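You operate a simulated robot arm through the tools that you are given. There is no shell and no other tool.

The job below is to be done with a simulated two-armed robot. You get a single attempt, and the scene is never put back.

TASK
Put a little air in the tube, unclip the chuck and dunk the tube till bubbles rise.
Fine: 0.4 to 0.9 bar; chuck on its peg, tube lifted out again.

It is judged by the outcome, as a careful person would: the job done as asked, and still so three seconds after it is handed in. It fails if anything else is knocked over, pushed out of place, dropped, spilled or broken.

THE ROBOT
Two 7-joint arms with fingered hands on one trunk that stands fixed in place. Base frame: the origin is at the foot of the trunk, x ahead of it, y to its left, z up; the work surface is at about z = 0.85. Lengths are in m, angles in rad, forces in N, time in s.
The left shoulder is at [0.07, 0.162, 1.221], the right one opposite. With the tool pointing down near the work surface each hand reaches from about 0.32 to 0.82 m from the base axis, measured 20 degrees to its own side. Payload 4 kg a hand.
Tool frame (each hand has its own): the origin (TCP) lies between the finger pads and is the grasp point; the fingertips stand 0.026 m ahead of it; z points along the fingers, y is the line along which they close. The gripper opens to 0.132 m. The gripper's body begins 0.073 m behind the TCP. The gripper is a hand of 4 fingers: y runs from the thumb to the fingers, the wrist lies at [0, 0, -0.224] in the tool frame, and closing takes about 1.5 s.
Orientation is that of the tool frame in the base frame, as [roll, pitch, yaw] about the fixed x, y, z axes, in that order (R = Rz(yaw) Ry(pitch) Rx(roll)). With the fingers straight down and closing along the base's y, the tool's x points along the base's -x, its y along +y and its z along -z.

THE INTERFACE
- The arms move only by the tool step_arm. It takes "left_moves", "right_moves" or both (then of equal length, played together; a hand with none holds still); each is a list of rows, each an object (a shift or turn left out is 0, a gripper value left out holds the last) with "slide": the shift along the tool's x, y, z in units of 500 mm (1.0 is 500 mm), a list of three; "dr": the turn, a rotation vector about the tool's x, y, z in units of 120 degrees (1.0 is 120 degrees), a list of three. In form: [{"slide": [x, y, z], "dr": [rx, ry, rz]}, ...]. A call has 1 to 20 rows; each row is the pose to reach, as a shift and turn from the pose commanded when the call began, along the tool's axes at that moment. "left_jaw" and "right_jaw" are, for a hand that has rows, the finger opening in m, from 0 to 0.132, set as the call begins (left out, the last holds). A call with a number of a shift or a turn outside -1 to 1 is refused whole. A row lasts 0.2 s, in which the tool goes at most 0.05 m and 0.15 rad; a call with a longer step from one row to the next is refused whole, and so is a gripper value outside its range. A pose out of reach is approached as far as the arm can. The call stops where the force on the tool passes 40 N (or 10 N more than at its start, if that is more) or the arm is blocked; 0.2 s more then pass. The fingers move at their own pace (about 0.045 m/s each) and stop on an object; they squeeze with about 23 N. The grip force told is the motor's: it shows also when the fingers shut on nothing. Time passes only in rows, and 0.2 s behind the last, so rows that repeat a pose let the fingers close. It gives the time, the measured TCP pose, the force on the tool (base axes), the opening and the grip force at its end, in the units of the frame above (readings bear some noise), with the torque about the TCP (base axes, N m) and any sound that the robot's microphone picked up.
- Cameras (640 x 400 px; columns grow to the right, rows downward): "scene" is now at [0.1288, -0.0343, 1.4427]; the picture's right is [-0.42, -0.91, 0.00], its down [-0.55, 0.25, -0.79] and it looks along [0.72, -0.33, -0.61] (base axes); focal length 322 px, centre (320, 200). "left" rides on the left gripper at [-0.073, 0.006, -0.093] in its tool frame; the picture's right is [-0.08, -1.00, 0.00], its down [0.78, -0.06, -0.62] and it looks along [0.62, -0.05, 0.79] (tool axes); focal length 230 px, centre (320, 200). "right" rides on the right gripper at [0.073, 0.006, -0.094] in its tool frame; the picture's right is [-0.08, 1.00, 0.00], its down [-0.79, -0.06, -0.62] and it looks along [-0.61, -0.05, 0.79] (tool axes); focal length 230 px, centre (320, 200). There is no depth. A picture from a camera that has moved, and an enlarged one, comes with that camera's place and axes in the base frame and with its lens.
- snapshot(camera): a new picture of that camera. It takes no simulated time.
- lift_body(by): slides the trunk up (or, below 0, down) by that many m; the arms and the scene camera ride with it, the base frame stays. It gives what a move gives, with no picture.
- curl_fingers(finger1, finger2, finger3, thumb_bend, hand): sets how far each is bent, from 0 (flat) to 1 (curled in); at 0.3 the hand is open as for a grip, at 0.7 the pads meet at the TCP. One left out holds its place. A second passes; each finger stops where it meets its share of the squeeze, and holds until it gets a number again. A gripper value or a shape takes the hand back. It gives what a move gives, with no picture; readings hold the bend of each and the force on the fingers (four entries, about 0 where the hand has none), thumb and palm.
- preshape(shape, hand): the hand has 4 fingers and takes this shape, open, in about a second: jaw (thumb against the fingers, like two jaws); tri (thumb and two fingers); tip (a fingertip pinch); poke (one finger out to press); point (the index stretched); flat (the hand flat); cup (the hand cupped); fist (a fist). The gripper value then closes the fingers along that shape, each until it touches; the sizes above hold for jaw. It gives what a move gives, with no picture.
- pan_tilt(pan, tilt): turns the head with the scene camera to pan (to the left, within 1.501 rad either way) and tilt (down, from -0.506 to 1.204), counted from straight ahead of the robot. It gives what a move gives.
- close_up(camera, box): a new picture of the part [left, top, right, bottom] of that camera's present view, enlarged. It takes no simulated time.
- sign_off(): hands the job in; it is judged then, once.

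Nothing tells you positions but the pictures and the camera data. Unless the task says otherwise, let go and move clear before handing in.

The tools are called after "Call:" by a JSON object that holds its "method" and its "body". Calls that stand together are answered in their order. step_arm: Moves the arms, as the interface text tells. Its arguments: {"type":"object","properties":{"left_moves":{"type":"array"},"left_jaw":{"type":"number"},"right_moves":{"type":"array"},"right_jaw":{"type":"number"}},"required":[]} The other tools are called the same way: lift_body (by) slides the trunk up or down; preshape (shape, hand) gives the hand a shape; curl_fingers (finger1, finger2, finger3, thumb_bend, hand) moves the fingers one by one; pan_tilt (pan, tilt) turns the head that bears the scene camera; snapshot (camera) takes a picture; close_up (camera, box) takes an enlarged picture of a part of a camera's view; sign_off () hands the job in.

At the start:

```text
t: 0.0
left_eef_pos: [0.4838, -0.0228, 1.1984]
left_tool_rot: [-3.141, 0.0, -3.141]
left_ft_force: [0.4, 0.1, 1.1]
left_ft_torque: [-0.01, -0.03, 0.01]
left_width: 0.1317
left_finger_force: 0.1
left_shape: jaw
left_bend: [0.3, 0.3, 0.3, 0.3]
left_finger forces: [0.1, 0.1, 0.0, 0.0, 0.0, 0.0]
right_eef_pos: [0.4666, -0.4815, 1.1958]
right_tool_rot: [-3.141, 0.001, 3.14]
right_ft_force: [0.1, -0.5, 0.8]
right_ft_torque: [0.03, -0.02, 0.02]
right_width: 0.1318
right_finger_force: 0.1
right_shape: jaw
right_bend: [0.3, 0.3, 0.3, 0.3]
right_finger forces: [0.0, 0.0, 0.0, 0.0, 0.0, 0.0]
trunk travel left (down, up): [-0.7, 0.24]
head pan, tilt: [-0.429, 0.653]
```

scene: 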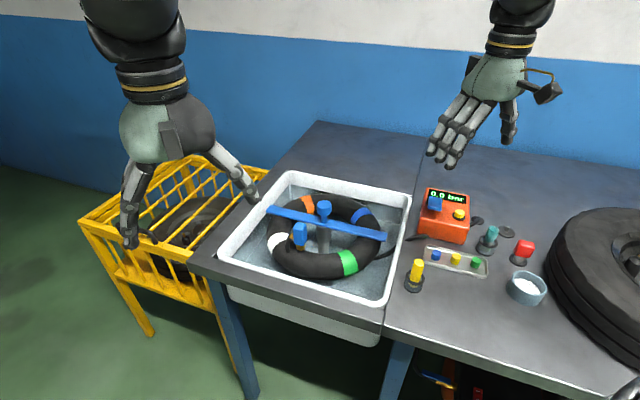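
right: 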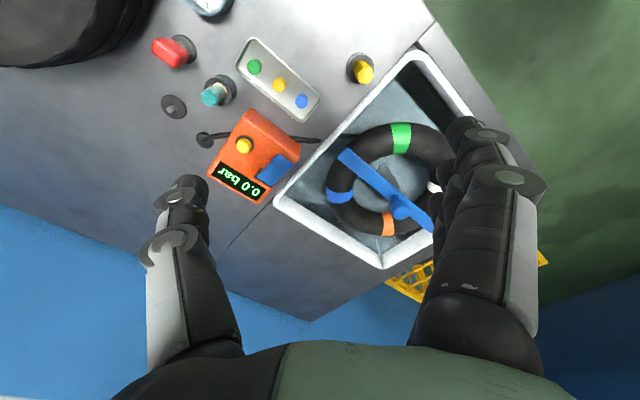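
left: 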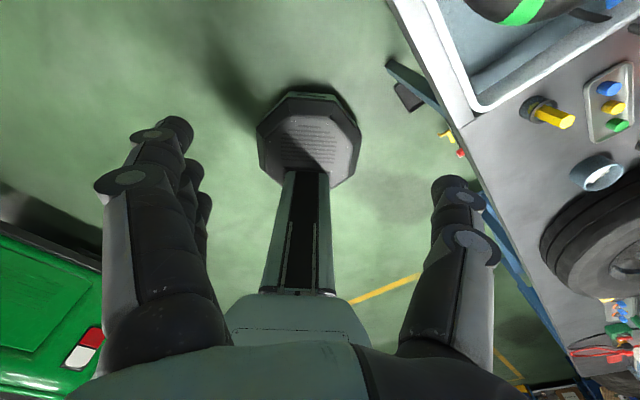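

I see a basin with a tube in it under a blue bar, an orange inflator box showing 0.0 bar, and several pegs and knobs on the bench. First I take enlarged pictures to make out the parts.

Call:
{"method": "close_up", "body": {"camera": "scene", "box": [210, 160, 420, 320]}}

Call:
{"method": "close_up", "body": {"camera": "scene", "box": [390, 170, 560, 310]}}

Call:
{"method": "close_up", "body": {"camera": "right", "box": [140, 20, 460, 280]}}

```text
2.50 times, centred on (315, 240) of scene
camera zoom: at [0.1288, -0.0343, 1.4427], right [-0.42, -0.91, 0.0], down [-0.55, 0.25, -0.79], along [0.72, -0.33, -0.61], focal length 805 px, centre (332, 100)
```

zoom: 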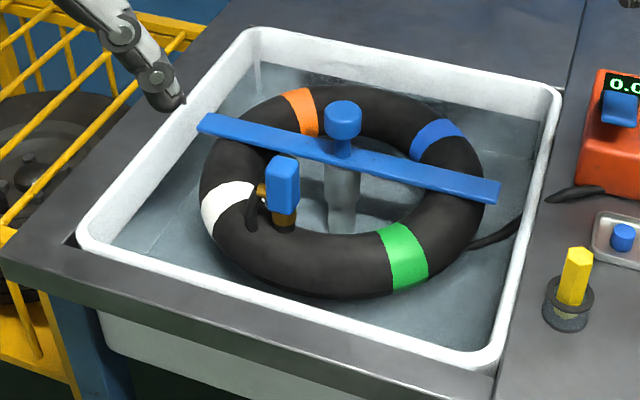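

```text
2.86 times, centred on (475, 240) of scene
camera zoom: at [0.1288, -0.0343, 1.4427], right [-0.42, -0.91, 0.0], down [-0.55, 0.25, -0.79], along [0.72, -0.33, -0.61], focal length 920 px, centre (-123, 86)
```

zoom: 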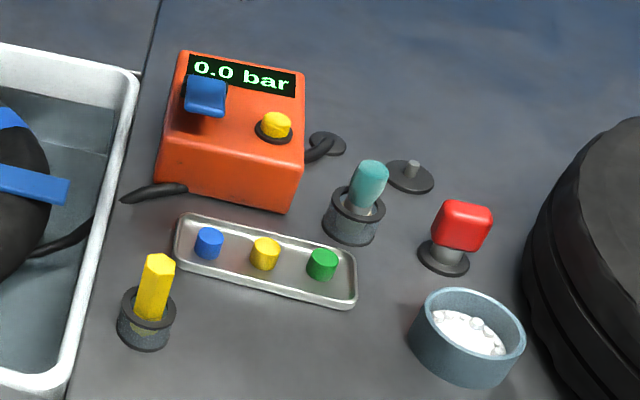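

```text
1.54 times, centred on (300, 150) of right
camera zoom: at [0.3934, -0.4763, 1.29], right [0.08, 1.0, 0.0], down [0.79, -0.06, 0.62], along [0.61, -0.05, -0.79], focal length 354 px, centre (351, 277)
```

zoom: 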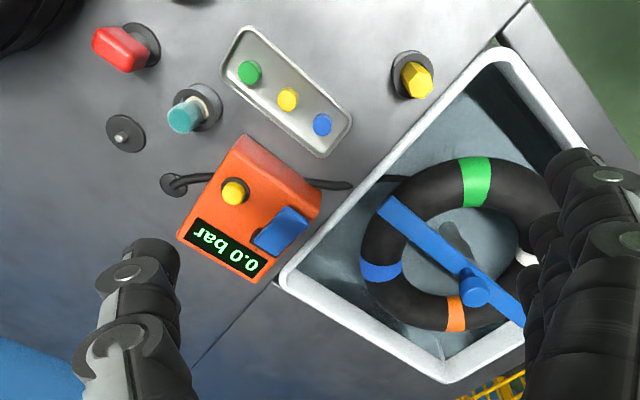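

The basin, tube with a blue chuck clipped on its valve, and inflator are clear; I next zoom further into the inflator, the chuck, the small posts, and the blue bar.

Call:
{"method": "close_up", "body": {"camera": "scene", "box": [410, 180, 480, 225]}}

Call:
{"method": "close_up", "body": {"camera": "scene", "box": [460, 205, 550, 265]}}

Call:
{"method": "close_up", "body": {"camera": "scene", "box": [260, 190, 350, 260]}}

Call:
{"method": "close_up", "body": {"camera": "scene", "box": [370, 210, 500, 300]}}

```text
8.89 times, centred on (445, 202) of scene
camera zoom: at [0.1288, -0.0343, 1.4427], right [-0.42, -0.91, 0.0], down [-0.55, 0.25, -0.79], along [0.72, -0.33, -0.61], focal length 2863 px, centre (-791, 178)
```

zoom: 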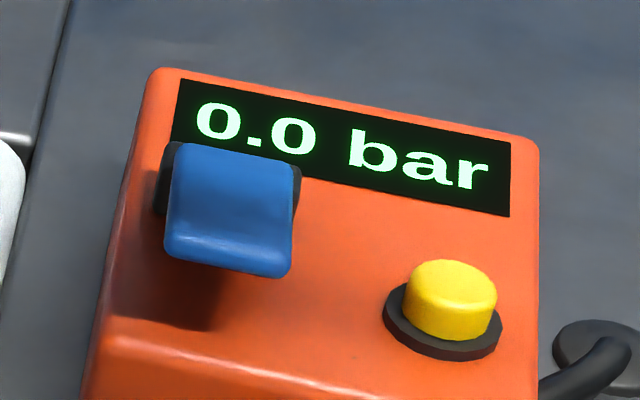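

```text
6.67 times, centred on (505, 235) of scene
camera zoom: at [0.1288, -0.0343, 1.4427], right [-0.42, -0.91, 0.0], down [-0.55, 0.25, -0.79], along [0.72, -0.33, -0.61], focal length 2148 px, centre (-913, -33)
```

zoom: 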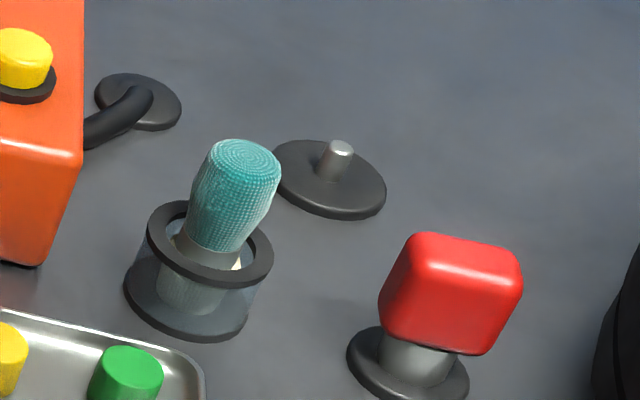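

```text
5.71 times, centred on (305, 225) of scene
camera zoom: at [0.1288, -0.0343, 1.4427], right [-0.42, -0.91, 0.0], down [-0.55, 0.25, -0.79], along [0.72, -0.33, -0.61], focal length 1841 px, centre (406, 57)
```

zoom: 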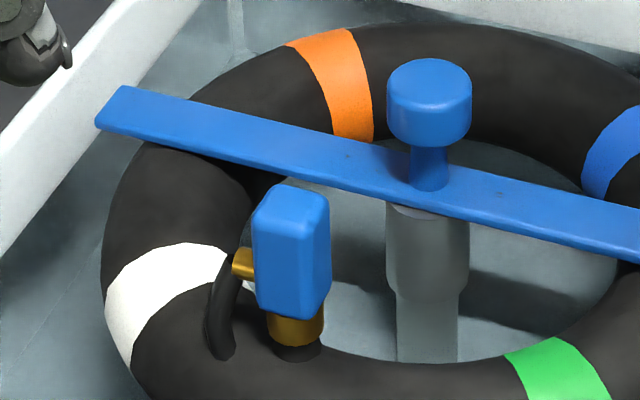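

```text
4.44 times, centred on (435, 255) of scene
camera zoom: at [0.1288, -0.0343, 1.4427], right [-0.42, -0.91, 0.0], down [-0.55, 0.25, -0.79], along [0.72, -0.33, -0.61], focal length 1432 px, centre (-191, -44)
```

zoom: 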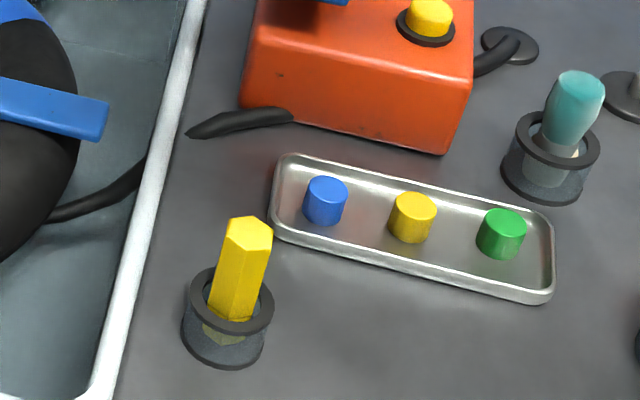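

The paddle sits near [0.60, -0.58, 0.925], the empty peg near [0.497, -0.752] with its stub top at about z 0.869, and the basin centre near [0.71, -0.31]. I move the right hand toward the inflator for a closer look with its camera.

Call:
{"method": "step_arm", "body": {"right_moves": [{"slide": [-0.04, -0.05, 0.03]}, {"slide": [-0.08, -0.1, 0.06]}, {"slide": [-0.12, -0.15, 0.09]}, {"slide": [-0.15, -0.2, 0.1]}]}}

Call:
{"method": "snapshot", "body": {"camera": "right"}}

Call:
{"method": "snapshot", "body": {"camera": "scene"}}

```text
t: 1.0
left_eef_pos: [0.4841, -0.0239, 1.1971]
left_tool_rot: [-3.142, -0.003, -3.141]
left_ft_force: [-0.1, 0.2, 0.6]
left_ft_torque: [0.05, 0.01, -0.04]
left_width: 0.1317
left_finger_force: 0.0
left_shape: jaw
left_bend: [0.3, 0.3, 0.3, 0.3]
left_finger forces: [0.1, 0.1, 0.0, 0.0, 0.0, 0.1]
right_eef_pos: [0.5442, -0.5838, 1.1439]
right_tool_rot: [3.141, -0.002, 3.141]
right_ft_force: [0.7, -0.2, -0.7]
right_ft_torque: [0.01, -0.01, 0.0]
right_width: 0.1321
right_finger_force: 0.1
right_shape: jaw
right_bend: [0.3, 0.3, 0.3, 0.3]
right_finger forces: [0.0, 0.0, 0.0, 0.1, 0.0, 0.0]
trunk travel left (down, up): [-0.7, 0.24]
head pan, tilt: [-0.429, 0.653]
```

```text
taken
camera right: at [0.4705, -0.5775, 1.2386], right [0.08, 1.0, 0.0], down [0.79, -0.06, 0.62], along [0.61, -0.05, -0.79], focal length 230 px, centre (320, 200)
```

right: 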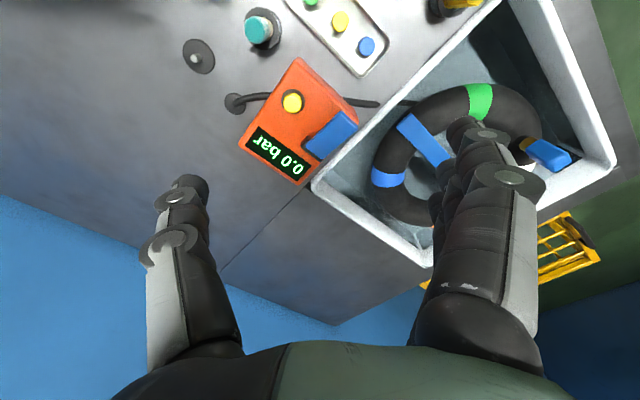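

```text
taken
camera scene: at [0.1305, -0.035, 1.4425], right [-0.42, -0.91, 0.0], down [-0.55, 0.25, -0.79], along [0.72, -0.33, -0.61], focal length 322 px, centre (320, 200)
```

scene: 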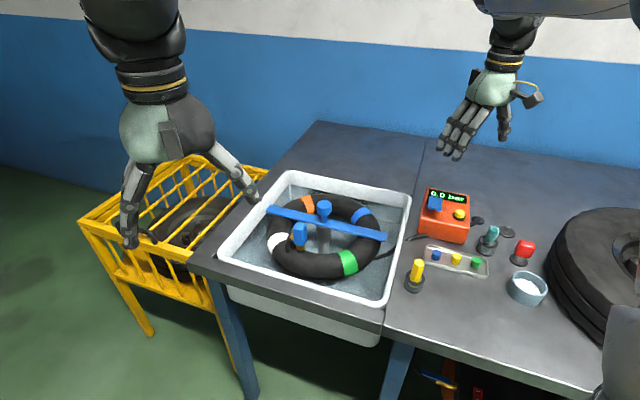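

The chuck is upright at about [0.670, -0.229], z 0.87 to 0.93, and the knob of the dunking bar is at about [0.712, -0.313, 0.93]. I zoom in on the inflator from the right-hand camera.

Call:
{"method": "close_up", "body": {"camera": "right", "box": [170, 40, 390, 195]}}

Call:
{"method": "close_up", "body": {"camera": "right", "box": [490, 100, 610, 190]}}

Call:
{"method": "close_up", "body": {"camera": "right", "box": [170, 20, 290, 110]}}

```text
2.58 times, centred on (280, 118) of right
camera zoom: at [0.4705, -0.5775, 1.2386], right [0.08, 1.0, 0.0], down [0.79, -0.06, 0.62], along [0.61, -0.05, -0.79], focal length 594 px, centre (423, 413)
```

zoom: 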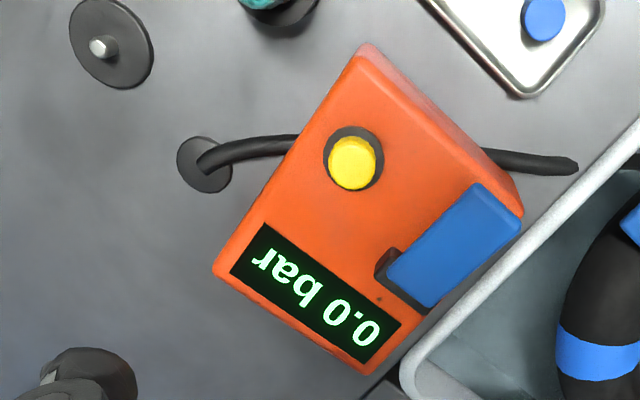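

```text
4.44 times, centred on (550, 145) of right
camera zoom: at [0.4705, -0.5775, 1.2386], right [0.08, 1.0, 0.0], down [0.79, -0.06, 0.62], along [0.61, -0.05, -0.79], focal length 1022 px, centre (-702, 444)
```

zoom: 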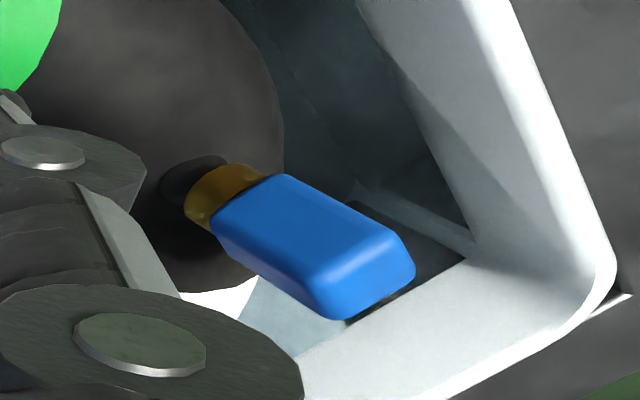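

```text
4.44 times, centred on (230, 65) of right
camera zoom: at [0.4705, -0.5775, 1.2386], right [0.08, 1.0, 0.0], down [0.79, -0.06, 0.62], along [0.61, -0.05, -0.79], focal length 1022 px, centre (720, 800)
```

zoom: 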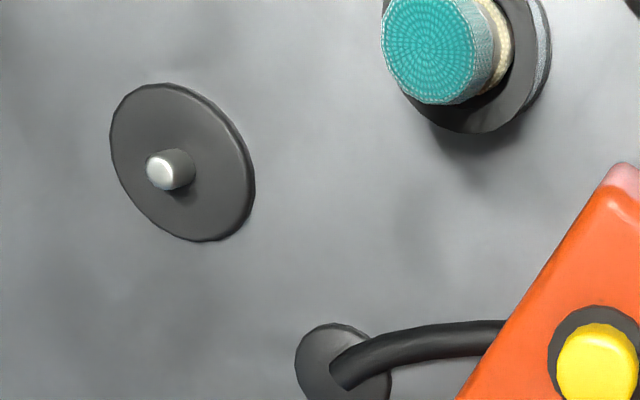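

The paddle runs from its hinge near [0.625, -0.599, 0.92] to its free end near [0.573, -0.548, 0.935]. I shape the right hand to poke and look at where the fingertip is.

Call:
{"method": "preshape", "body": {"shape": "poke", "hand": "right"}}

Call:
{"method": "snapshot", "body": {"camera": "right"}}

Call:
{"method": "close_up", "body": {"camera": "scene", "box": [420, 60, 560, 170]}}

```text
t: 1.9
left_eef_pos: [0.4824, -0.0238, 1.1983]
left_tool_rot: [3.14, -0.001, 3.14]
left_ft_force: [-0.5, -1.1, 0.9]
left_ft_torque: [0.03, -0.01, 0.01]
left_width: 0.1318
left_finger_force: 0.0
left_shape: jaw
left_bend: [0.3, 0.3, 0.3, 0.3]
left_finger forces: [0.0, 0.0, 0.1, 0.0, 0.0, 0.0]
right_eef_pos: [0.5421, -0.5828, 1.1458]
right_tool_rot: [3.141, 0.0, -3.141]
right_ft_force: [-0.2, 0.4, 0.3]
right_ft_torque: [-0.01, 0.02, -0.03]
right_width: 0.0
right_finger_force: 0.1
right_shape: poke
right_bend: [1.0, 1.0, 1.0, 0.46]
right_finger forces: [0.0, 0.0, 0.0, 0.0, 0.0, 0.0]
trunk travel left (down, up): [-0.7, 0.24]
head pan, tilt: [-0.429, 0.653]
```

```text
taken
camera right: at [0.4687, -0.5762, 1.2399], right [0.08, 1.0, 0.0], down [0.78, -0.06, 0.62], along [0.61, -0.05, -0.79], focal length 230 px, centre (320, 200)
```

right: 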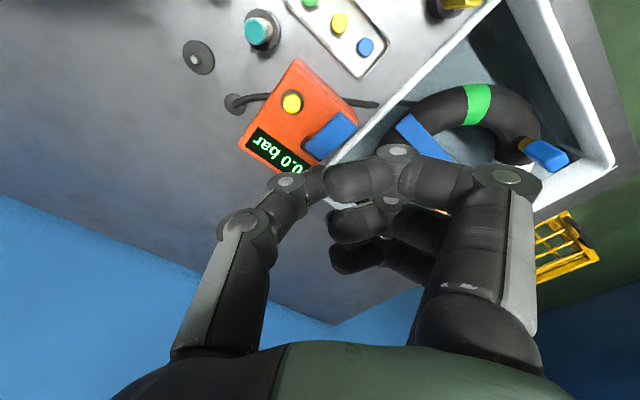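

```text
3.64 times, centred on (490, 115) of scene
camera zoom: at [0.1286, -0.0341, 1.4427], right [-0.42, -0.91, 0.0], down [-0.55, 0.25, -0.79], along [0.72, -0.33, -0.61], focal length 1171 px, centre (-298, 509)
```

zoom: 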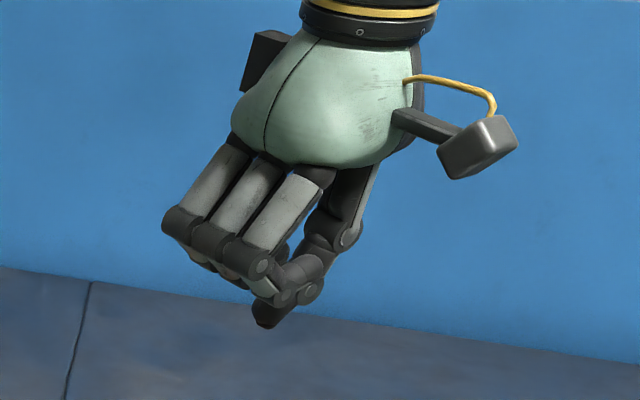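

In poke shape the thumb tip lies about 0.026 m straight ahead of the TCP, so it can press the paddle. I bring it just above the paddle's free end.

Call:
{"method": "step_arm", "body": {"right_moves": [{"slide": [-0.019, 0.013, 0.08]}, {"slide": [-0.038, 0.026, 0.16]}, {"slide": [-0.057, 0.039, 0.24]}, {"slide": [-0.076, 0.052, 0.32]}]}}

Call:
{"method": "snapshot", "body": {"camera": "right"}}

Call:
{"method": "close_up", "body": {"camera": "scene", "box": [400, 140, 500, 240]}}

```text
t: 2.9
left_eef_pos: [0.4855, -0.0225, 1.1979]
left_tool_rot: [3.141, -0.001, 3.141]
left_ft_force: [-0.1, -1.0, -0.1]
left_ft_torque: [0.02, 0.0, 0.01]
left_width: 0.1318
left_finger_force: 0.1
left_shape: jaw
left_bend: [0.3, 0.3, 0.3, 0.3]
left_finger forces: [0.1, 0.0, 0.0, 0.0, 0.1, 0.0]
right_eef_pos: [0.5804, -0.5556, 0.9846]
right_tool_rot: [3.14, -0.003, 3.139]
right_ft_force: [0.1, 0.1, -0.3]
right_ft_torque: [0.02, 0.02, 0.01]
right_width: 0.0
right_finger_force: 0.0
right_shape: poke
right_bend: [1.0, 1.0, 1.0, 0.46]
right_finger forces: [0.0, 0.0, 0.0, 0.0, 0.0, 0.1]
trunk travel left (down, up): [-0.7, 0.24]
head pan, tilt: [-0.429, 0.653]
```

```text
taken
camera right: at [0.508, -0.5495, 1.0789], right [0.08, 1.0, 0.0], down [0.79, -0.06, 0.62], along [0.61, -0.05, -0.79], focal length 230 px, centre (320, 200)
```

right: 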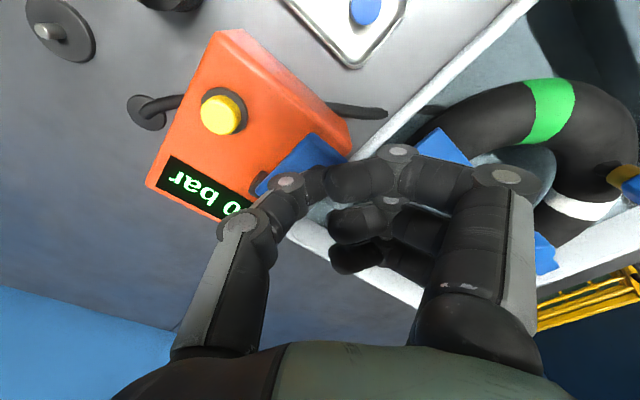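

```text
4.00 times, centred on (450, 190) of scene
camera zoom: at [0.1304, -0.0351, 1.4426], right [-0.42, -0.91, 0.0], down [-0.55, 0.25, -0.79], along [0.72, -0.33, -0.61], focal length 1288 px, centre (-200, 240)
```

zoom: 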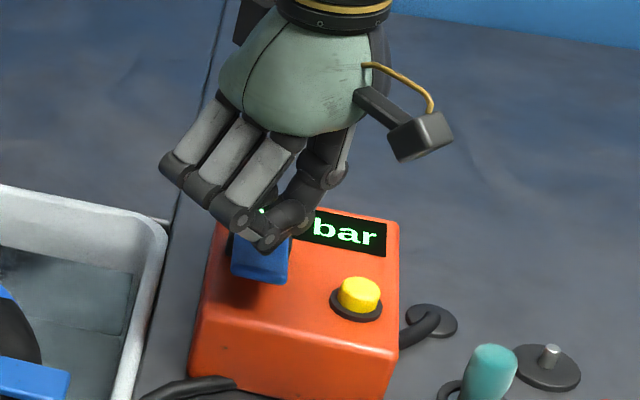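

The tip hovers over the paddle's free half. I lower it in small steps until it touches.

Call:
{"method": "step_arm", "body": {"right_moves": [{"slide": [0, 0, 0.024]}, {"slide": [0, 0, 0.046]}]}}

Call:
{"method": "close_up", "body": {"camera": "scene", "box": [400, 150, 500, 250]}}

Call:
{"method": "snapshot", "body": {"camera": "right"}}

```text
t: 3.5
left_eef_pos: [0.4838, -0.0229, 1.1969]
left_tool_rot: [-3.141, 0.002, -3.141]
left_ft_force: [0.5, -0.3, 0.1]
left_ft_torque: [-0.03, 0.01, -0.02]
left_width: 0.1319
left_finger_force: 0.0
left_shape: jaw
left_bend: [0.3, 0.3, 0.3, 0.3]
left_finger forces: [0.1, 0.0, 0.0, 0.0, 0.0, 0.1]
right_eef_pos: [0.5769, -0.5542, 0.9645]
right_tool_rot: [3.14, 0.001, -3.14]
right_ft_force: [0.5, 0.0, 1.2]
right_ft_torque: [0.02, 0.02, -0.01]
right_width: 0.0001
right_finger_force: 0.0
right_shape: poke
right_bend: [1.0, 1.0, 1.0, 0.46]
right_finger forces: [0.1, 0.0, 0.0, 0.0, 0.8, 0.0]
trunk travel left (down, up): [-0.7, 0.24]
head pan, tilt: [-0.429, 0.653]
```

```text
4.00 times, centred on (450, 200) of scene
camera zoom: at [0.1293, -0.0347, 1.4427], right [-0.42, -0.91, 0.0], down [-0.55, 0.25, -0.79], along [0.72, -0.33, -0.61], focal length 1288 px, centre (-200, 200)
```

zoom: 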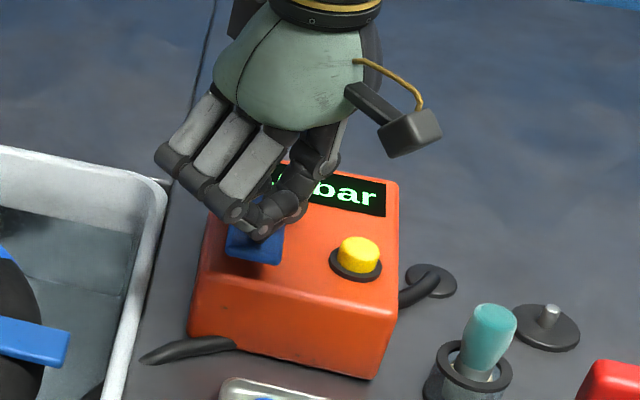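

```text
taken
camera right: at [0.5061, -0.5495, 1.0579], right [0.08, 1.0, 0.0], down [0.79, -0.06, 0.62], along [0.61, -0.05, -0.79], focal length 230 px, centre (320, 200)
```

right: 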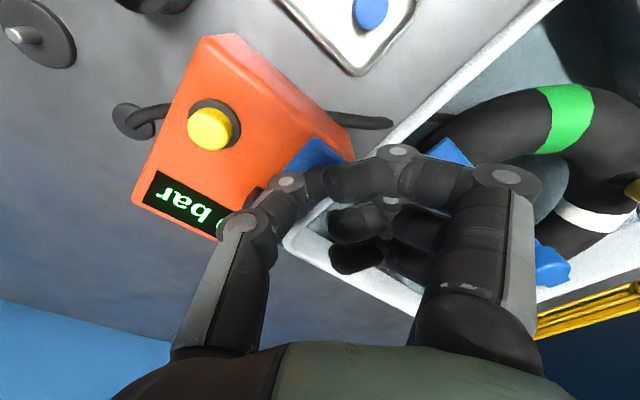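

The thumb has just touched the paddle (about 1 N). I push down 5 mm and read the force.

Call:
{"method": "step_arm", "body": {"right_moves": [{"slide": [0, 0, 0.01]}]}}

Call:
{"method": "close_up", "body": {"camera": "scene", "box": [410, 160, 490, 240]}}

```text
t: 3.9
left_eef_pos: [0.4837, -0.0234, 1.1978]
left_tool_rot: [3.141, -0.001, -3.141]
left_ft_force: [1.3, 0.1, 0.7]
left_ft_torque: [0.01, -0.02, -0.01]
left_width: 0.1321
left_finger_force: 0.0
left_shape: jaw
left_bend: [0.3, 0.3, 0.3, 0.3]
left_finger forces: [0.0, 0.1, 0.0, 0.1, 0.1, 0.0]
right_eef_pos: [0.5783, -0.5547, 0.9588]
right_tool_rot: [3.139, -0.001, -3.141]
right_ft_force: [0.0, 1.1, 0.9]
right_ft_torque: [0.0, 0.01, 0.0]
right_width: 0.0001
right_finger_force: 0.0
right_shape: poke
right_bend: [1.0, 1.0, 1.0, 0.46]
right_finger forces: [0.1, 0.1, 0.0, 0.0, 1.4, 0.1]
trunk travel left (down, up): [-0.7, 0.24]
head pan, tilt: [-0.429, 0.653]
```

```text
5.00 times, centred on (450, 200) of scene
camera zoom: at [0.1289, -0.0343, 1.4427], right [-0.42, -0.91, 0.0], down [-0.55, 0.25, -0.79], along [0.72, -0.33, -0.61], focal length 1611 px, centre (-330, 200)
```

zoom: 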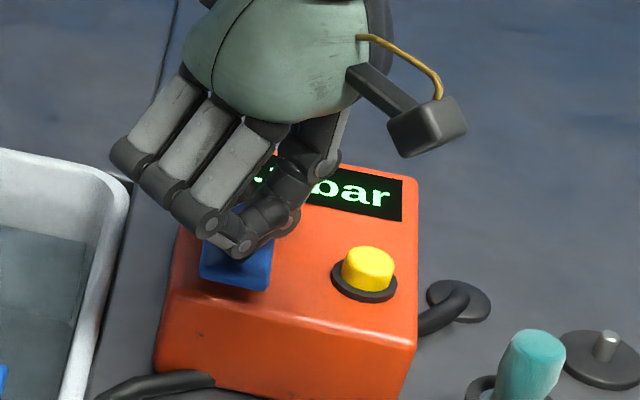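

The paddle gives against a light spring (about 1.4 N), with no sound yet. I press 4 mm further.

Call:
{"method": "step_arm", "body": {"right_moves": [{"slide": [0, 0, 0.008]}]}}

Call:
{"method": "close_up", "body": {"camera": "scene", "box": [410, 160, 490, 240]}}

```text
t: 4.3
left_eef_pos: [0.4845, -0.0227, 1.1978]
left_tool_rot: [3.14, 0.0, -3.141]
left_ft_force: [0.4, 0.2, 0.1]
left_ft_torque: [0.03, 0.01, -0.01]
left_width: 0.1317
left_finger_force: 0.0
left_shape: jaw
left_bend: [0.3, 0.3, 0.3, 0.3]
left_finger forces: [0.0, 0.0, 0.1, 0.0, 0.1, 0.0]
right_eef_pos: [0.5783, -0.5543, 0.9542]
right_tool_rot: [-3.14, 0.001, -3.141]
right_ft_force: [-0.5, 0.2, 2.8]
right_ft_torque: [0.01, -0.02, 0.04]
right_width: 0.0001
right_finger_force: 0.0
right_shape: poke
right_bend: [1.0, 1.0, 1.0, 0.46]
right_finger forces: [0.0, 0.0, 0.0, 0.0, 1.5, 0.0]
trunk travel left (down, up): [-0.7, 0.24]
head pan, tilt: [-0.429, 0.653]
```

```text
5.00 times, centred on (450, 200) of scene
camera zoom: at [0.1287, -0.034, 1.4427], right [-0.42, -0.91, 0.0], down [-0.55, 0.25, -0.79], along [0.72, -0.33, -0.61], focal length 1611 px, centre (-330, 200)
```

zoom: 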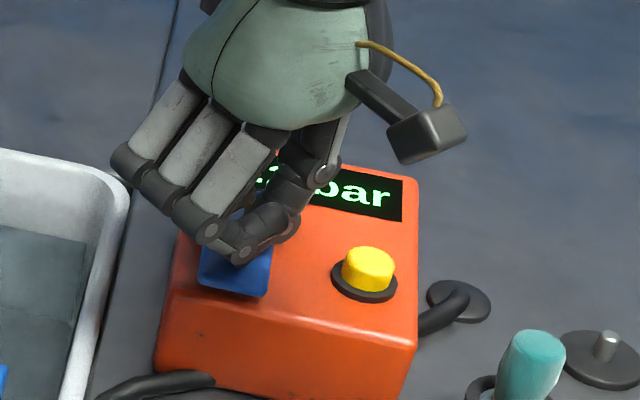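

The paddle keeps moving with little force. I zoom on the visible part of the display digits.

Call:
{"method": "close_up", "body": {"camera": "scene", "box": [432, 188, 472, 208]}}

Call:
{"method": "close_up", "body": {"camera": "right", "box": [130, 140, 350, 280]}}

```text
16.00 times, centred on (452, 198) of scene
camera zoom: at [0.1287, -0.034, 1.4427], right [-0.42, -0.91, 0.0], down [-0.55, 0.25, -0.79], along [0.72, -0.33, -0.61], focal length 5154 px, centre (-1792, 232)
```

zoom: 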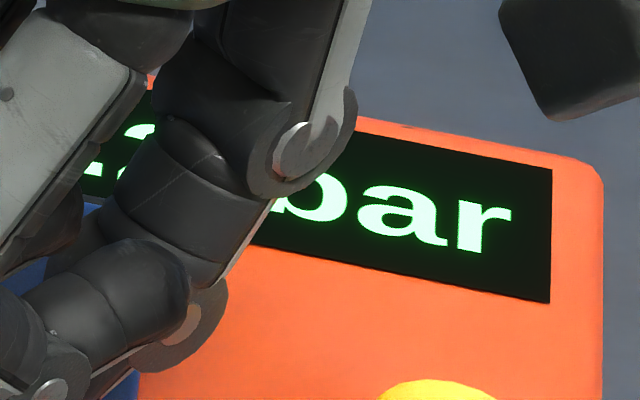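

```text
2.86 times, centred on (240, 210) of right
camera zoom: at [0.506, -0.5493, 1.0494], right [0.08, 1.0, 0.0], down [0.78, -0.06, 0.62], along [0.61, -0.05, -0.79], focal length 657 px, centre (549, 171)
```

zoom: 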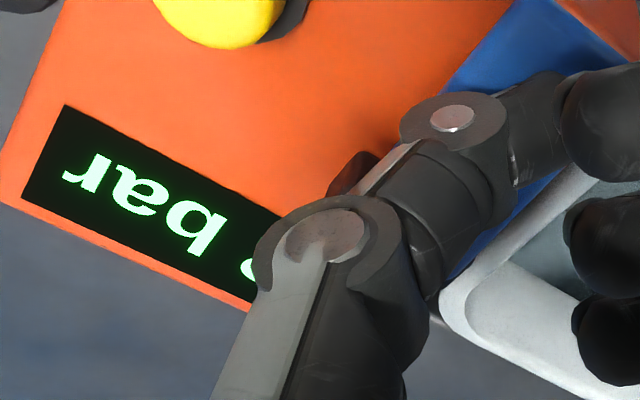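

The second digit looks like a 2, so air is already flowing. I lift off the paddle at once to read the display.

Call:
{"method": "step_arm", "body": {"right_moves": [{"slide": [0, 0, -0.06]}]}}

Call:
{"method": "close_up", "body": {"camera": "scene", "box": [422, 182, 482, 212]}}

```text
t: 4.7
left_eef_pos: [0.4826, -0.0222, 1.1992]
left_tool_rot: [3.141, -0.001, -3.141]
left_ft_force: [0.3, -0.4, 0.2]
left_ft_torque: [0.02, -0.02, -0.01]
left_width: 0.1318
left_finger_force: 0.1
left_shape: jaw
left_bend: [0.3, 0.3, 0.3, 0.3]
left_finger forces: [0.1, 0.0, 0.0, 0.1, 0.1, 0.0]
right_eef_pos: [0.577, -0.5537, 0.985]
right_tool_rot: [3.141, 0.0, 3.14]
right_ft_force: [-0.5, -0.4, 0.1]
right_ft_torque: [-0.05, -0.02, 0.0]
right_width: 0.0002
right_finger_force: 0.0
right_shape: poke
right_bend: [1.0, 1.0, 1.0, 0.46]
right_finger forces: [0.0, 0.0, 0.1, 0.0, 0.0, 0.0]
trunk travel left (down, up): [-0.7, 0.24]
head pan, tilt: [-0.429, 0.653]
```

```text
10.67 times, centred on (452, 197) of scene
camera zoom: at [0.1278, -0.0332, 1.4428], right [-0.42, -0.91, 0.0], down [-0.55, 0.25, -0.79], along [0.72, -0.33, -0.61], focal length 3436 px, centre (-1088, 232)
```

zoom: 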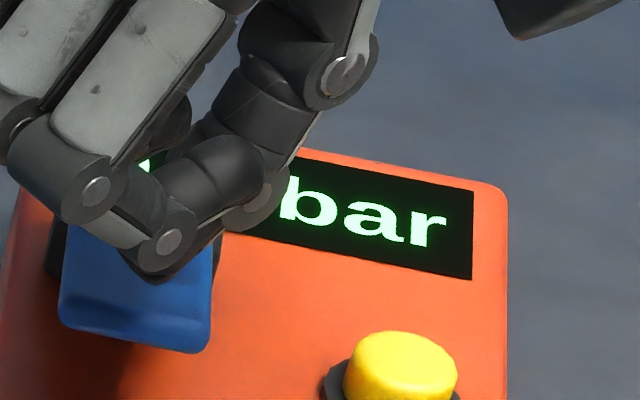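

The paddle is released; I raise the hand further so the digits are not hidden.

Call:
{"method": "step_arm", "body": {"right_moves": [{"slide": [0, 0, -0.09]}]}}

Call:
{"method": "close_up", "body": {"camera": "scene", "box": [412, 172, 482, 212]}}

```text
t: 5.1
left_eef_pos: [0.4823, -0.0216, 1.1983]
left_tool_rot: [-3.139, -0.003, -3.141]
left_ft_force: [0.4, 1.1, 0.0]
left_ft_torque: [0.02, -0.03, -0.01]
left_width: 0.1317
left_finger_force: 0.0
left_shape: jaw
left_bend: [0.3, 0.3, 0.3, 0.3]
left_finger forces: [0.1, 0.1, 0.0, 0.0, 0.0, 0.0]
right_eef_pos: [0.5757, -0.5545, 1.0301]
right_tool_rot: [3.141, 0.001, 3.141]
right_ft_force: [0.7, -0.9, 0.1]
right_ft_torque: [0.0, -0.01, 0.0]
right_width: 0.0
right_finger_force: 0.0
right_shape: poke
right_bend: [1.0, 1.0, 1.0, 0.46]
right_finger forces: [0.0, 0.1, 0.1, 0.1, 0.0, 0.0]
trunk travel left (down, up): [-0.7, 0.24]
head pan, tilt: [-0.429, 0.653]
```

```text
9.14 times, centred on (447, 192) of scene
camera zoom: at [0.1277, -0.0328, 1.4428], right [-0.42, -0.91, 0.0], down [-0.55, 0.25, -0.79], along [0.72, -0.33, -0.61], focal length 2945 px, centre (-841, 273)
```

zoom: 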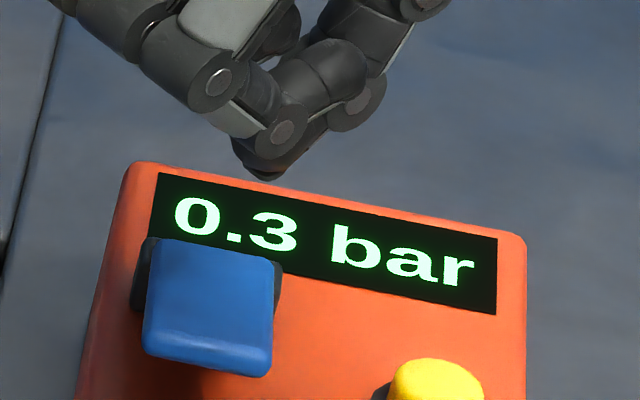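

The display reads 0.3 bar after that brief press. I repeat the same short press, which should bring it to about 0.6.

Call:
{"method": "step_arm", "body": {"right_moves": [{"slide": [0, 0, 0.09]}, {"slide": [0, 0, 0.132]}, {"slide": [0, 0, 0.15]}, {"slide": [0, 0, 0.15]}, {"slide": [0, 0, 0.08]}, {"slide": [0, 0, 0.0]}]}}

Call:
{"method": "close_up", "body": {"camera": "scene", "box": [412, 172, 482, 212]}}

```text
t: 6.5
left_eef_pos: [0.4826, -0.0208, 1.1991]
left_tool_rot: [-3.141, -0.001, 3.141]
left_ft_force: [-0.7, 0.7, -0.4]
left_ft_torque: [0.0, -0.01, -0.01]
left_width: 0.1317
left_finger_force: 0.1
left_shape: jaw
left_bend: [0.3, 0.3, 0.3, 0.3]
left_finger forces: [0.1, 0.0, 0.0, 0.0, 0.0, 0.0]
right_eef_pos: [0.5752, -0.5538, 1.0235]
right_tool_rot: [-3.139, 0.001, 3.141]
right_ft_force: [0.4, 0.4, -0.1]
right_ft_torque: [-0.01, 0.01, -0.02]
right_width: 0.0
right_finger_force: 0.1
right_shape: poke
right_bend: [1.0, 1.0, 1.0, 0.46]
right_finger forces: [0.0, 0.0, 0.0, 0.0, 0.0, 0.1]
trunk travel left (down, up): [-0.7, 0.24]
head pan, tilt: [-0.429, 0.653]
```

```text
9.14 times, centred on (447, 192) of scene
camera zoom: at [0.1276, -0.033, 1.4428], right [-0.42, -0.91, 0.0], down [-0.55, 0.25, -0.79], along [0.72, -0.33, -0.61], focal length 2945 px, centre (-841, 273)
```

zoom: 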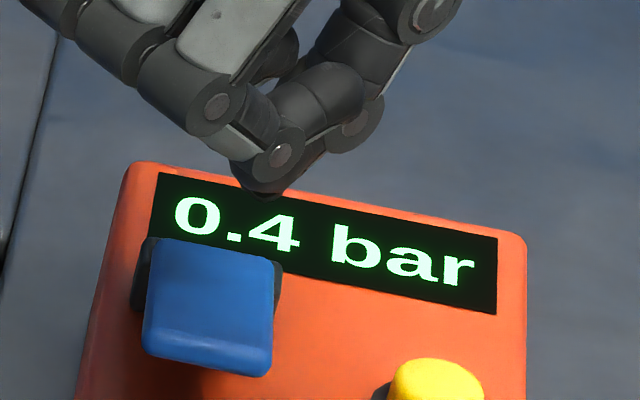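

It reads 0.4 bar, the lower limit. One more press held slightly longer should give about 0.65.

Call:
{"method": "step_arm", "body": {"right_moves": [{"slide": [0, 0, 0.09]}, {"slide": [0, 0, 0.132]}, {"slide": [0, 0, 0.15]}, {"slide": [0, 0, 0.15]}, {"slide": [0, 0, 0.15]}, {"slide": [0, 0, 0.08]}, {"slide": [0, 0, 0.0]}]}}

Call:
{"method": "close_up", "body": {"camera": "scene", "box": [412, 172, 482, 212]}}

```text
t: 8.1
left_eef_pos: [0.4832, -0.0212, 1.1982]
left_tool_rot: [-3.139, -0.001, 3.141]
left_ft_force: [0.1, 0.0, 0.5]
left_ft_torque: [0.02, 0.01, 0.0]
left_width: 0.132
left_finger_force: 0.0
left_shape: jaw
left_bend: [0.3, 0.3, 0.3, 0.3]
left_finger forces: [0.0, 0.1, 0.1, 0.1, 0.1, 0.0]
right_eef_pos: [0.5774, -0.5548, 1.0295]
right_tool_rot: [3.141, 0.001, 3.141]
right_ft_force: [0.0, -0.9, 0.7]
right_ft_torque: [-0.05, -0.03, 0.0]
right_width: 0.0
right_finger_force: 0.0
right_shape: poke
right_bend: [1.0, 1.0, 1.0, 0.46]
right_finger forces: [0.0, 0.0, 0.0, 0.0, 0.0, 0.0]
trunk travel left (down, up): [-0.7, 0.24]
head pan, tilt: [-0.429, 0.653]
```

```text
9.14 times, centred on (447, 192) of scene
camera zoom: at [0.1277, -0.0329, 1.4428], right [-0.42, -0.91, 0.0], down [-0.55, 0.25, -0.79], along [0.72, -0.33, -0.61], focal length 2945 px, centre (-841, 273)
```

zoom: 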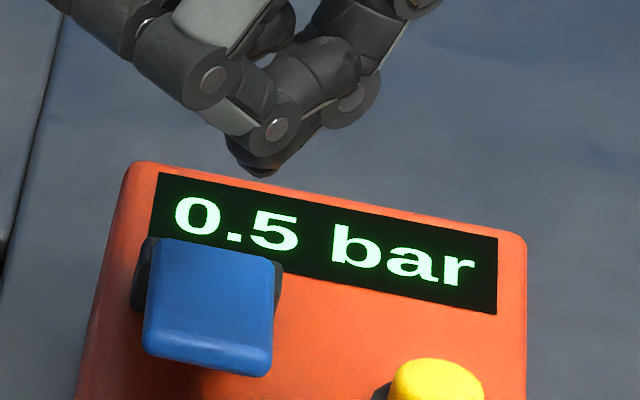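

It reads 0.5 bar. To leave some margin for leakage I press once more for a little longer, aiming at 0.7.

Call:
{"method": "step_arm", "body": {"right_moves": [{"slide": [0, 0, 0.09]}, {"slide": [0, 0, 0.132]}, {"slide": [0, 0, 0.15]}, {"slide": [0, 0, 0.15]}, {"slide": [0, 0, 0.15]}, {"slide": [0, 0, 0.15]}, {"slide": [0, 0, 0.08]}, {"slide": [0, 0, 0.0]}]}}

Call:
{"method": "close_up", "body": {"camera": "scene", "box": [412, 172, 482, 212]}}

```text
t: 9.9
left_eef_pos: [0.4825, -0.0216, 1.1978]
left_tool_rot: [3.141, 0.0, 3.141]
left_ft_force: [-1.0, 0.3, 0.4]
left_ft_torque: [0.01, 0.0, 0.0]
left_width: 0.1317
left_finger_force: 0.0
left_shape: jaw
left_bend: [0.3, 0.3, 0.3, 0.3]
left_finger forces: [0.1, 0.1, 0.0, 0.1, 0.0, 0.0]
right_eef_pos: [0.5782, -0.5551, 1.0285]
right_tool_rot: [-3.142, 0.001, -3.14]
right_ft_force: [-0.2, 0.3, 0.0]
right_ft_torque: [-0.02, -0.01, 0.02]
right_width: 0.0
right_finger_force: 0.1
right_shape: poke
right_bend: [1.0, 1.0, 1.0, 0.46]
right_finger forces: [0.1, 0.0, 0.0, 0.0, 0.0, 0.0]
trunk travel left (down, up): [-0.7, 0.24]
head pan, tilt: [-0.429, 0.653]
```

```text
9.14 times, centred on (447, 192) of scene
camera zoom: at [0.1278, -0.0329, 1.4428], right [-0.42, -0.91, 0.0], down [-0.55, 0.25, -0.79], along [0.72, -0.33, -0.61], focal length 2945 px, centre (-841, 273)
```

zoom: 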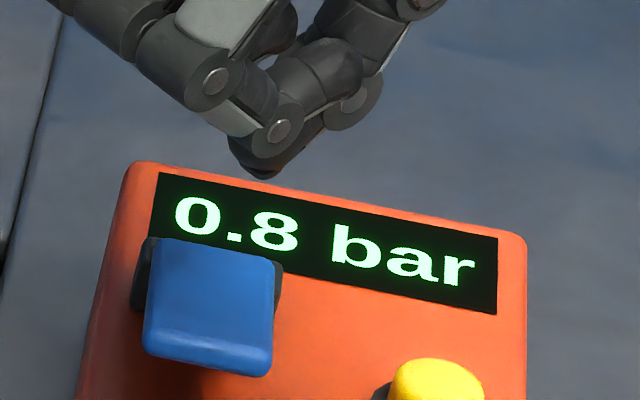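

The display now reads 0.8 bar, within the limits, so the inflating is done. Next I move the left arm aside, open the right hand as a jaw and bring it over toward the chuck for a look.

Call:
{"method": "preshape", "body": {"shape": "jaw", "hand": "right"}}

Call:
{"method": "step_arm", "body": {"left_moves": [{"slide": [0, 0.08, 0]}, {"slide": [0, 0.16, 0]}, {"slide": [0, 0.24, 0]}, {"slide": [0, 0.32, 0]}, {"slide": [0, 0.4, 0]}, {"slide": [0, 0.4, 0]}, {"slide": [0, 0.4, 0]}, {"slide": [0, 0.4, 0]}, {"slide": [0, 0.4, 0]}], "right_moves": [{"slide": [0, 0, -0.09]}, {"slide": [0, 0, -0.18]}, {"slide": [0, 0.09, -0.2]}, {"slide": [0, 0.18, -0.2]}, {"slide": [0, 0.27, -0.2]}, {"slide": [0, 0.36, -0.2]}, {"slide": [0, 0.45, -0.2]}, {"slide": [-0.02, 0.54, -0.2]}, {"slide": [-0.03, 0.63, -0.2]}]}}

Call:
{"method": "snapshot", "body": {"camera": "right"}}

Call:
{"method": "snapshot", "body": {"camera": "scene"}}

```text
t: 10.8
left_eef_pos: [0.4843, -0.0234, 1.1983]
left_tool_rot: [3.141, 0.0, 3.141]
left_ft_force: [-0.4, 0.2, -0.1]
left_ft_torque: [-0.02, -0.01, 0.04]
left_width: 0.1321
left_finger_force: 0.0
left_shape: jaw
left_bend: [0.3, 0.3, 0.3, 0.3]
left_finger forces: [0.0, 0.0, 0.1, 0.0, 0.1, 0.0]
right_eef_pos: [0.5795, -0.5555, 1.0274]
right_tool_rot: [3.141, 0.001, -3.141]
right_ft_force: [0.2, -1.5, -0.1]
right_ft_torque: [0.01, -0.01, -0.03]
right_width: 0.1319
right_finger_force: 0.1
right_shape: jaw
right_bend: [0.3, 0.3, 0.3, 0.3]
right_finger forces: [0.0, 0.1, 0.0, 0.0, 0.0, 0.0]
trunk travel left (down, up): [-0.7, 0.24]
head pan, tilt: [-0.429, 0.653]
```

```text
t: 12.8
left_eef_pos: [0.4858, 0.1765, 1.1963]
left_tool_rot: [-3.14, 0.001, 3.141]
left_ft_force: [-0.5, -1.3, 0.4]
left_ft_torque: [0.03, -0.01, -0.03]
left_width: 0.132
left_finger_force: 0.2
left_shape: jaw
left_bend: [0.3, 0.3, 0.3, 0.3]
left_finger forces: [0.0, 0.0, 0.1, 0.1, 0.0, 0.0]
right_eef_pos: [0.5641, -0.2552, 1.1145]
right_tool_rot: [3.135, 0.009, 3.138]
right_ft_force: [-0.3, -0.8, 0.6]
right_ft_torque: [-0.03, -0.01, -0.04]
right_width: 0.1318
right_finger_force: 0.1
right_shape: jaw
right_bend: [0.3, 0.3, 0.3, 0.3]
right_finger forces: [0.0, 0.0, 0.0, 0.0, 0.0, 0.0]
right hand out of reach, approached as far as the arm can: row 8, 9
trunk travel left (down, up): [-0.7, 0.24]
head pan, tilt: [-0.429, 0.653]
```

```text
taken
camera right: at [0.4907, -0.25, 1.2085], right [0.08, 1.0, 0.01], down [0.78, -0.07, 0.62], along [0.62, -0.04, -0.78], focal length 230 px, centre (320, 200)
```

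right: 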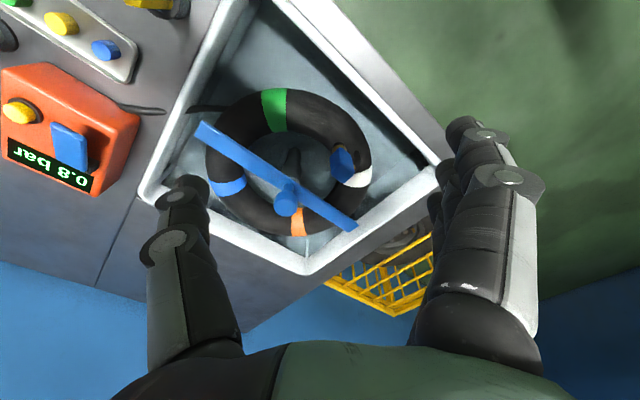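

```text
taken
camera scene: at [0.1283, -0.0339, 1.4428], right [-0.42, -0.91, 0.0], down [-0.55, 0.25, -0.79], along [0.72, -0.33, -0.61], focal length 322 px, centre (320, 200)
```

scene: 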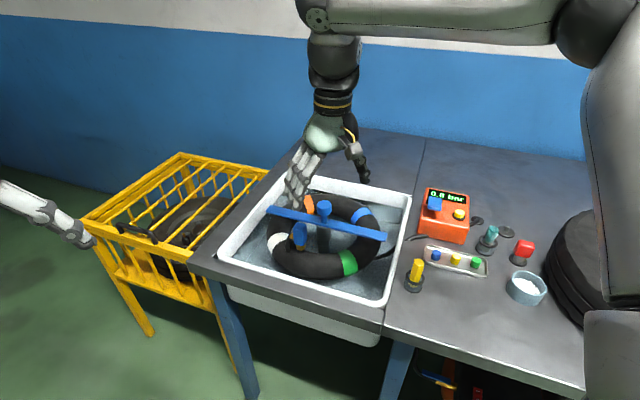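

The right hand stopped a little short of where I sent it (reported out of reach), still about 0.1 m from the chuck. I zoom in on the chuck to find its orientation.

Call:
{"method": "close_up", "body": {"camera": "right", "box": [250, 120, 410, 250]}}

Call:
{"method": "close_up", "body": {"camera": "right", "box": [170, 80, 400, 260]}}

Call:
{"method": "close_up", "body": {"camera": "scene", "box": [230, 170, 420, 310]}}

```text
3.08 times, centred on (330, 185) of right
camera zoom: at [0.4907, -0.25, 1.2085], right [0.08, 1.0, 0.01], down [0.78, -0.07, 0.62], along [0.62, -0.04, -0.78], focal length 708 px, centre (289, 246)
```

zoom: 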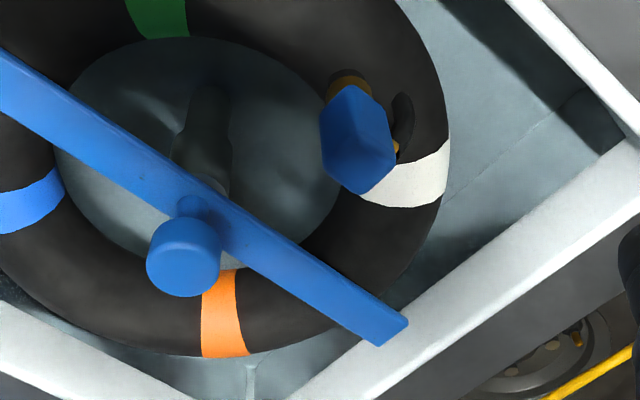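

```text
2.22 times, centred on (285, 170) of right
camera zoom: at [0.4907, -0.25, 1.2085], right [0.08, 1.0, 0.01], down [0.78, -0.07, 0.62], along [0.62, -0.04, -0.78], focal length 511 px, centre (398, 267)
```

zoom: 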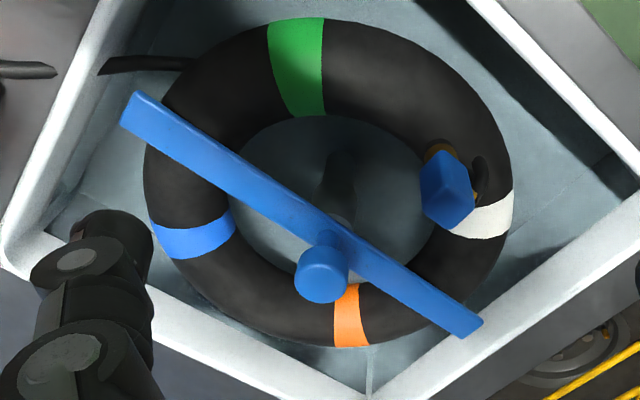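

```text
2.86 times, centred on (325, 240) of scene
camera zoom: at [0.1283, -0.0339, 1.4428], right [-0.42, -0.91, 0.0], down [-0.55, 0.25, -0.79], along [0.72, -0.33, -0.61], focal length 920 px, centre (306, 86)
```

zoom: 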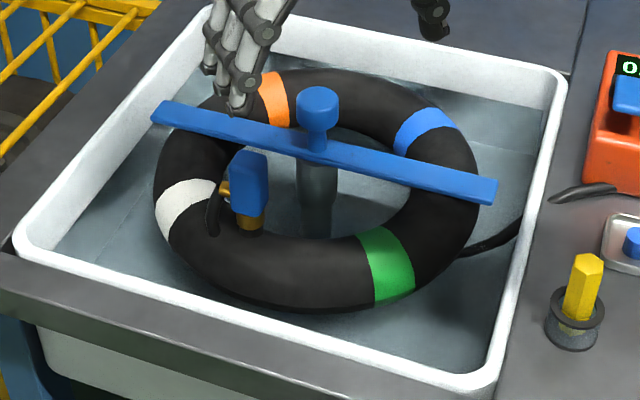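

I enlarge the chuck further to see its top face.

Call:
{"method": "close_up", "body": {"camera": "right", "box": [318, 138, 366, 174]}}

Call:
{"method": "close_up", "body": {"camera": "scene", "box": [280, 212, 320, 252]}}

```text
11.11 times, centred on (342, 156) of right
camera zoom: at [0.4907, -0.25, 1.2085], right [0.08, 1.0, 0.01], down [0.78, -0.07, 0.62], along [0.62, -0.04, -0.78], focal length 2556 px, centre (76, 689)
```

zoom: 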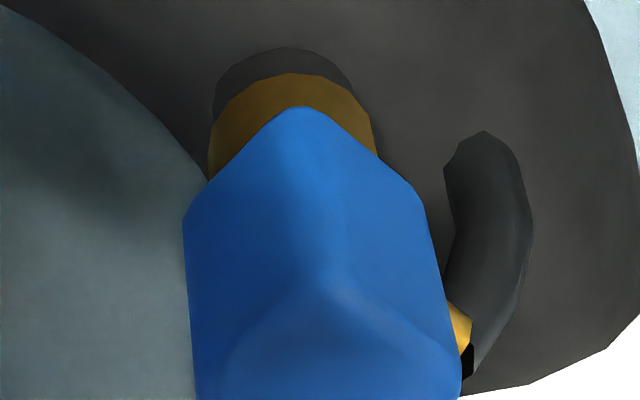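

```text
10.00 times, centred on (300, 232) of scene
camera zoom: at [0.1283, -0.0339, 1.4428], right [-0.42, -0.91, 0.0], down [-0.55, 0.25, -0.79], along [0.72, -0.33, -0.61], focal length 3221 px, centre (520, -120)
```

zoom: 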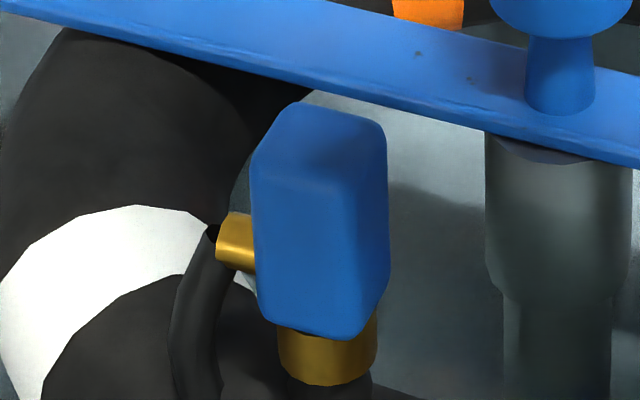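

The chuck is a box about 27 mm square, turned 45° like the table, with its hose barb on the face toward +x+y. I will grip the two other faces, so I turn the right hand 46° and come lower beside it.

Call:
{"method": "step_arm", "body": {"right_moves": [{"slide": [-0.0, 0, 0.08]}, {"slide": [-0.012, -0.003, 0.12], "dr": [0, 0, -0.064]}, {"slide": [-0.024, -0.006, 0.16], "dr": [0, 0, -0.128]}, {"slide": [-0.036, -0.01, 0.16], "dr": [0, 0, -0.192]}, {"slide": [-0.048, -0.013, 0.16], "dr": [0, 0, -0.256]}, {"slide": [-0.06, -0.016, 0.16], "dr": [0, 0, -0.32]}, {"slide": [-0.07, -0.019, 0.16], "dr": [0, 0, -0.383]}]}}

Call:
{"method": "snapshot", "body": {"camera": "right"}}

Call:
{"method": "snapshot", "body": {"camera": "scene"}}

```text
t: 14.4
left_eef_pos: [0.4858, 0.1782, 1.1961]
left_tool_rot: [-3.141, 0.0, 3.141]
left_ft_force: [-0.2, -0.4, 1.4]
left_ft_torque: [-0.02, 0.01, -0.01]
left_width: 0.1319
left_finger_force: 0.1
left_shape: jaw
left_bend: [0.3, 0.3, 0.3, 0.3]
left_finger forces: [0.0, 0.1, 0.1, 0.0, 0.0, 0.1]
right_eef_pos: [0.599, -0.268, 1.0324]
right_tool_rot: [-3.141, 0.0, -2.339]
right_ft_force: [0.3, -1.0, -1.0]
right_ft_torque: [0.0, -0.02, 0.02]
right_width: 0.1319
right_finger_force: 0.1
right_shape: jaw
right_bend: [0.3, 0.3, 0.3, 0.3]
right_finger forces: [0.0, 0.0, 0.0, 0.0, 0.0, 0.0]
trunk travel left (down, up): [-0.7, 0.24]
head pan, tilt: [-0.429, 0.653]
```

```text
taken
camera right: at [0.5454, -0.3165, 1.1268], right [-0.66, 0.75, 0.0], down [0.59, 0.52, 0.62], along [0.46, 0.41, -0.79], focal length 230 px, centre (320, 200)
```

right: 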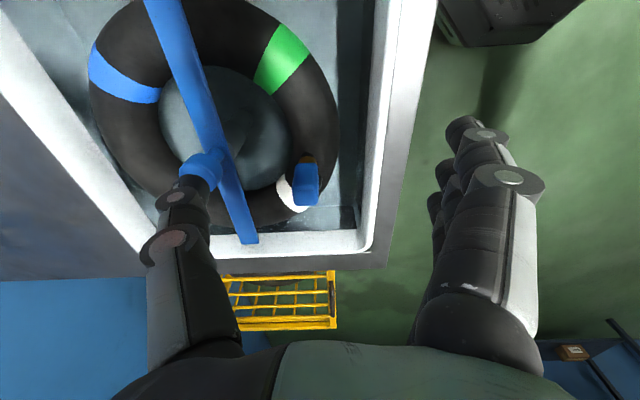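

```text
taken
camera scene: at [0.1292, -0.0342, 1.4427], right [-0.42, -0.91, 0.0], down [-0.55, 0.25, -0.79], along [0.72, -0.33, -0.61], focal length 322 px, centre (320, 200)
```

scene: 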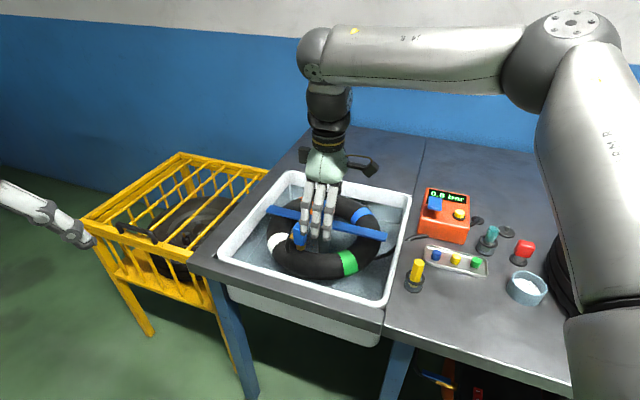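

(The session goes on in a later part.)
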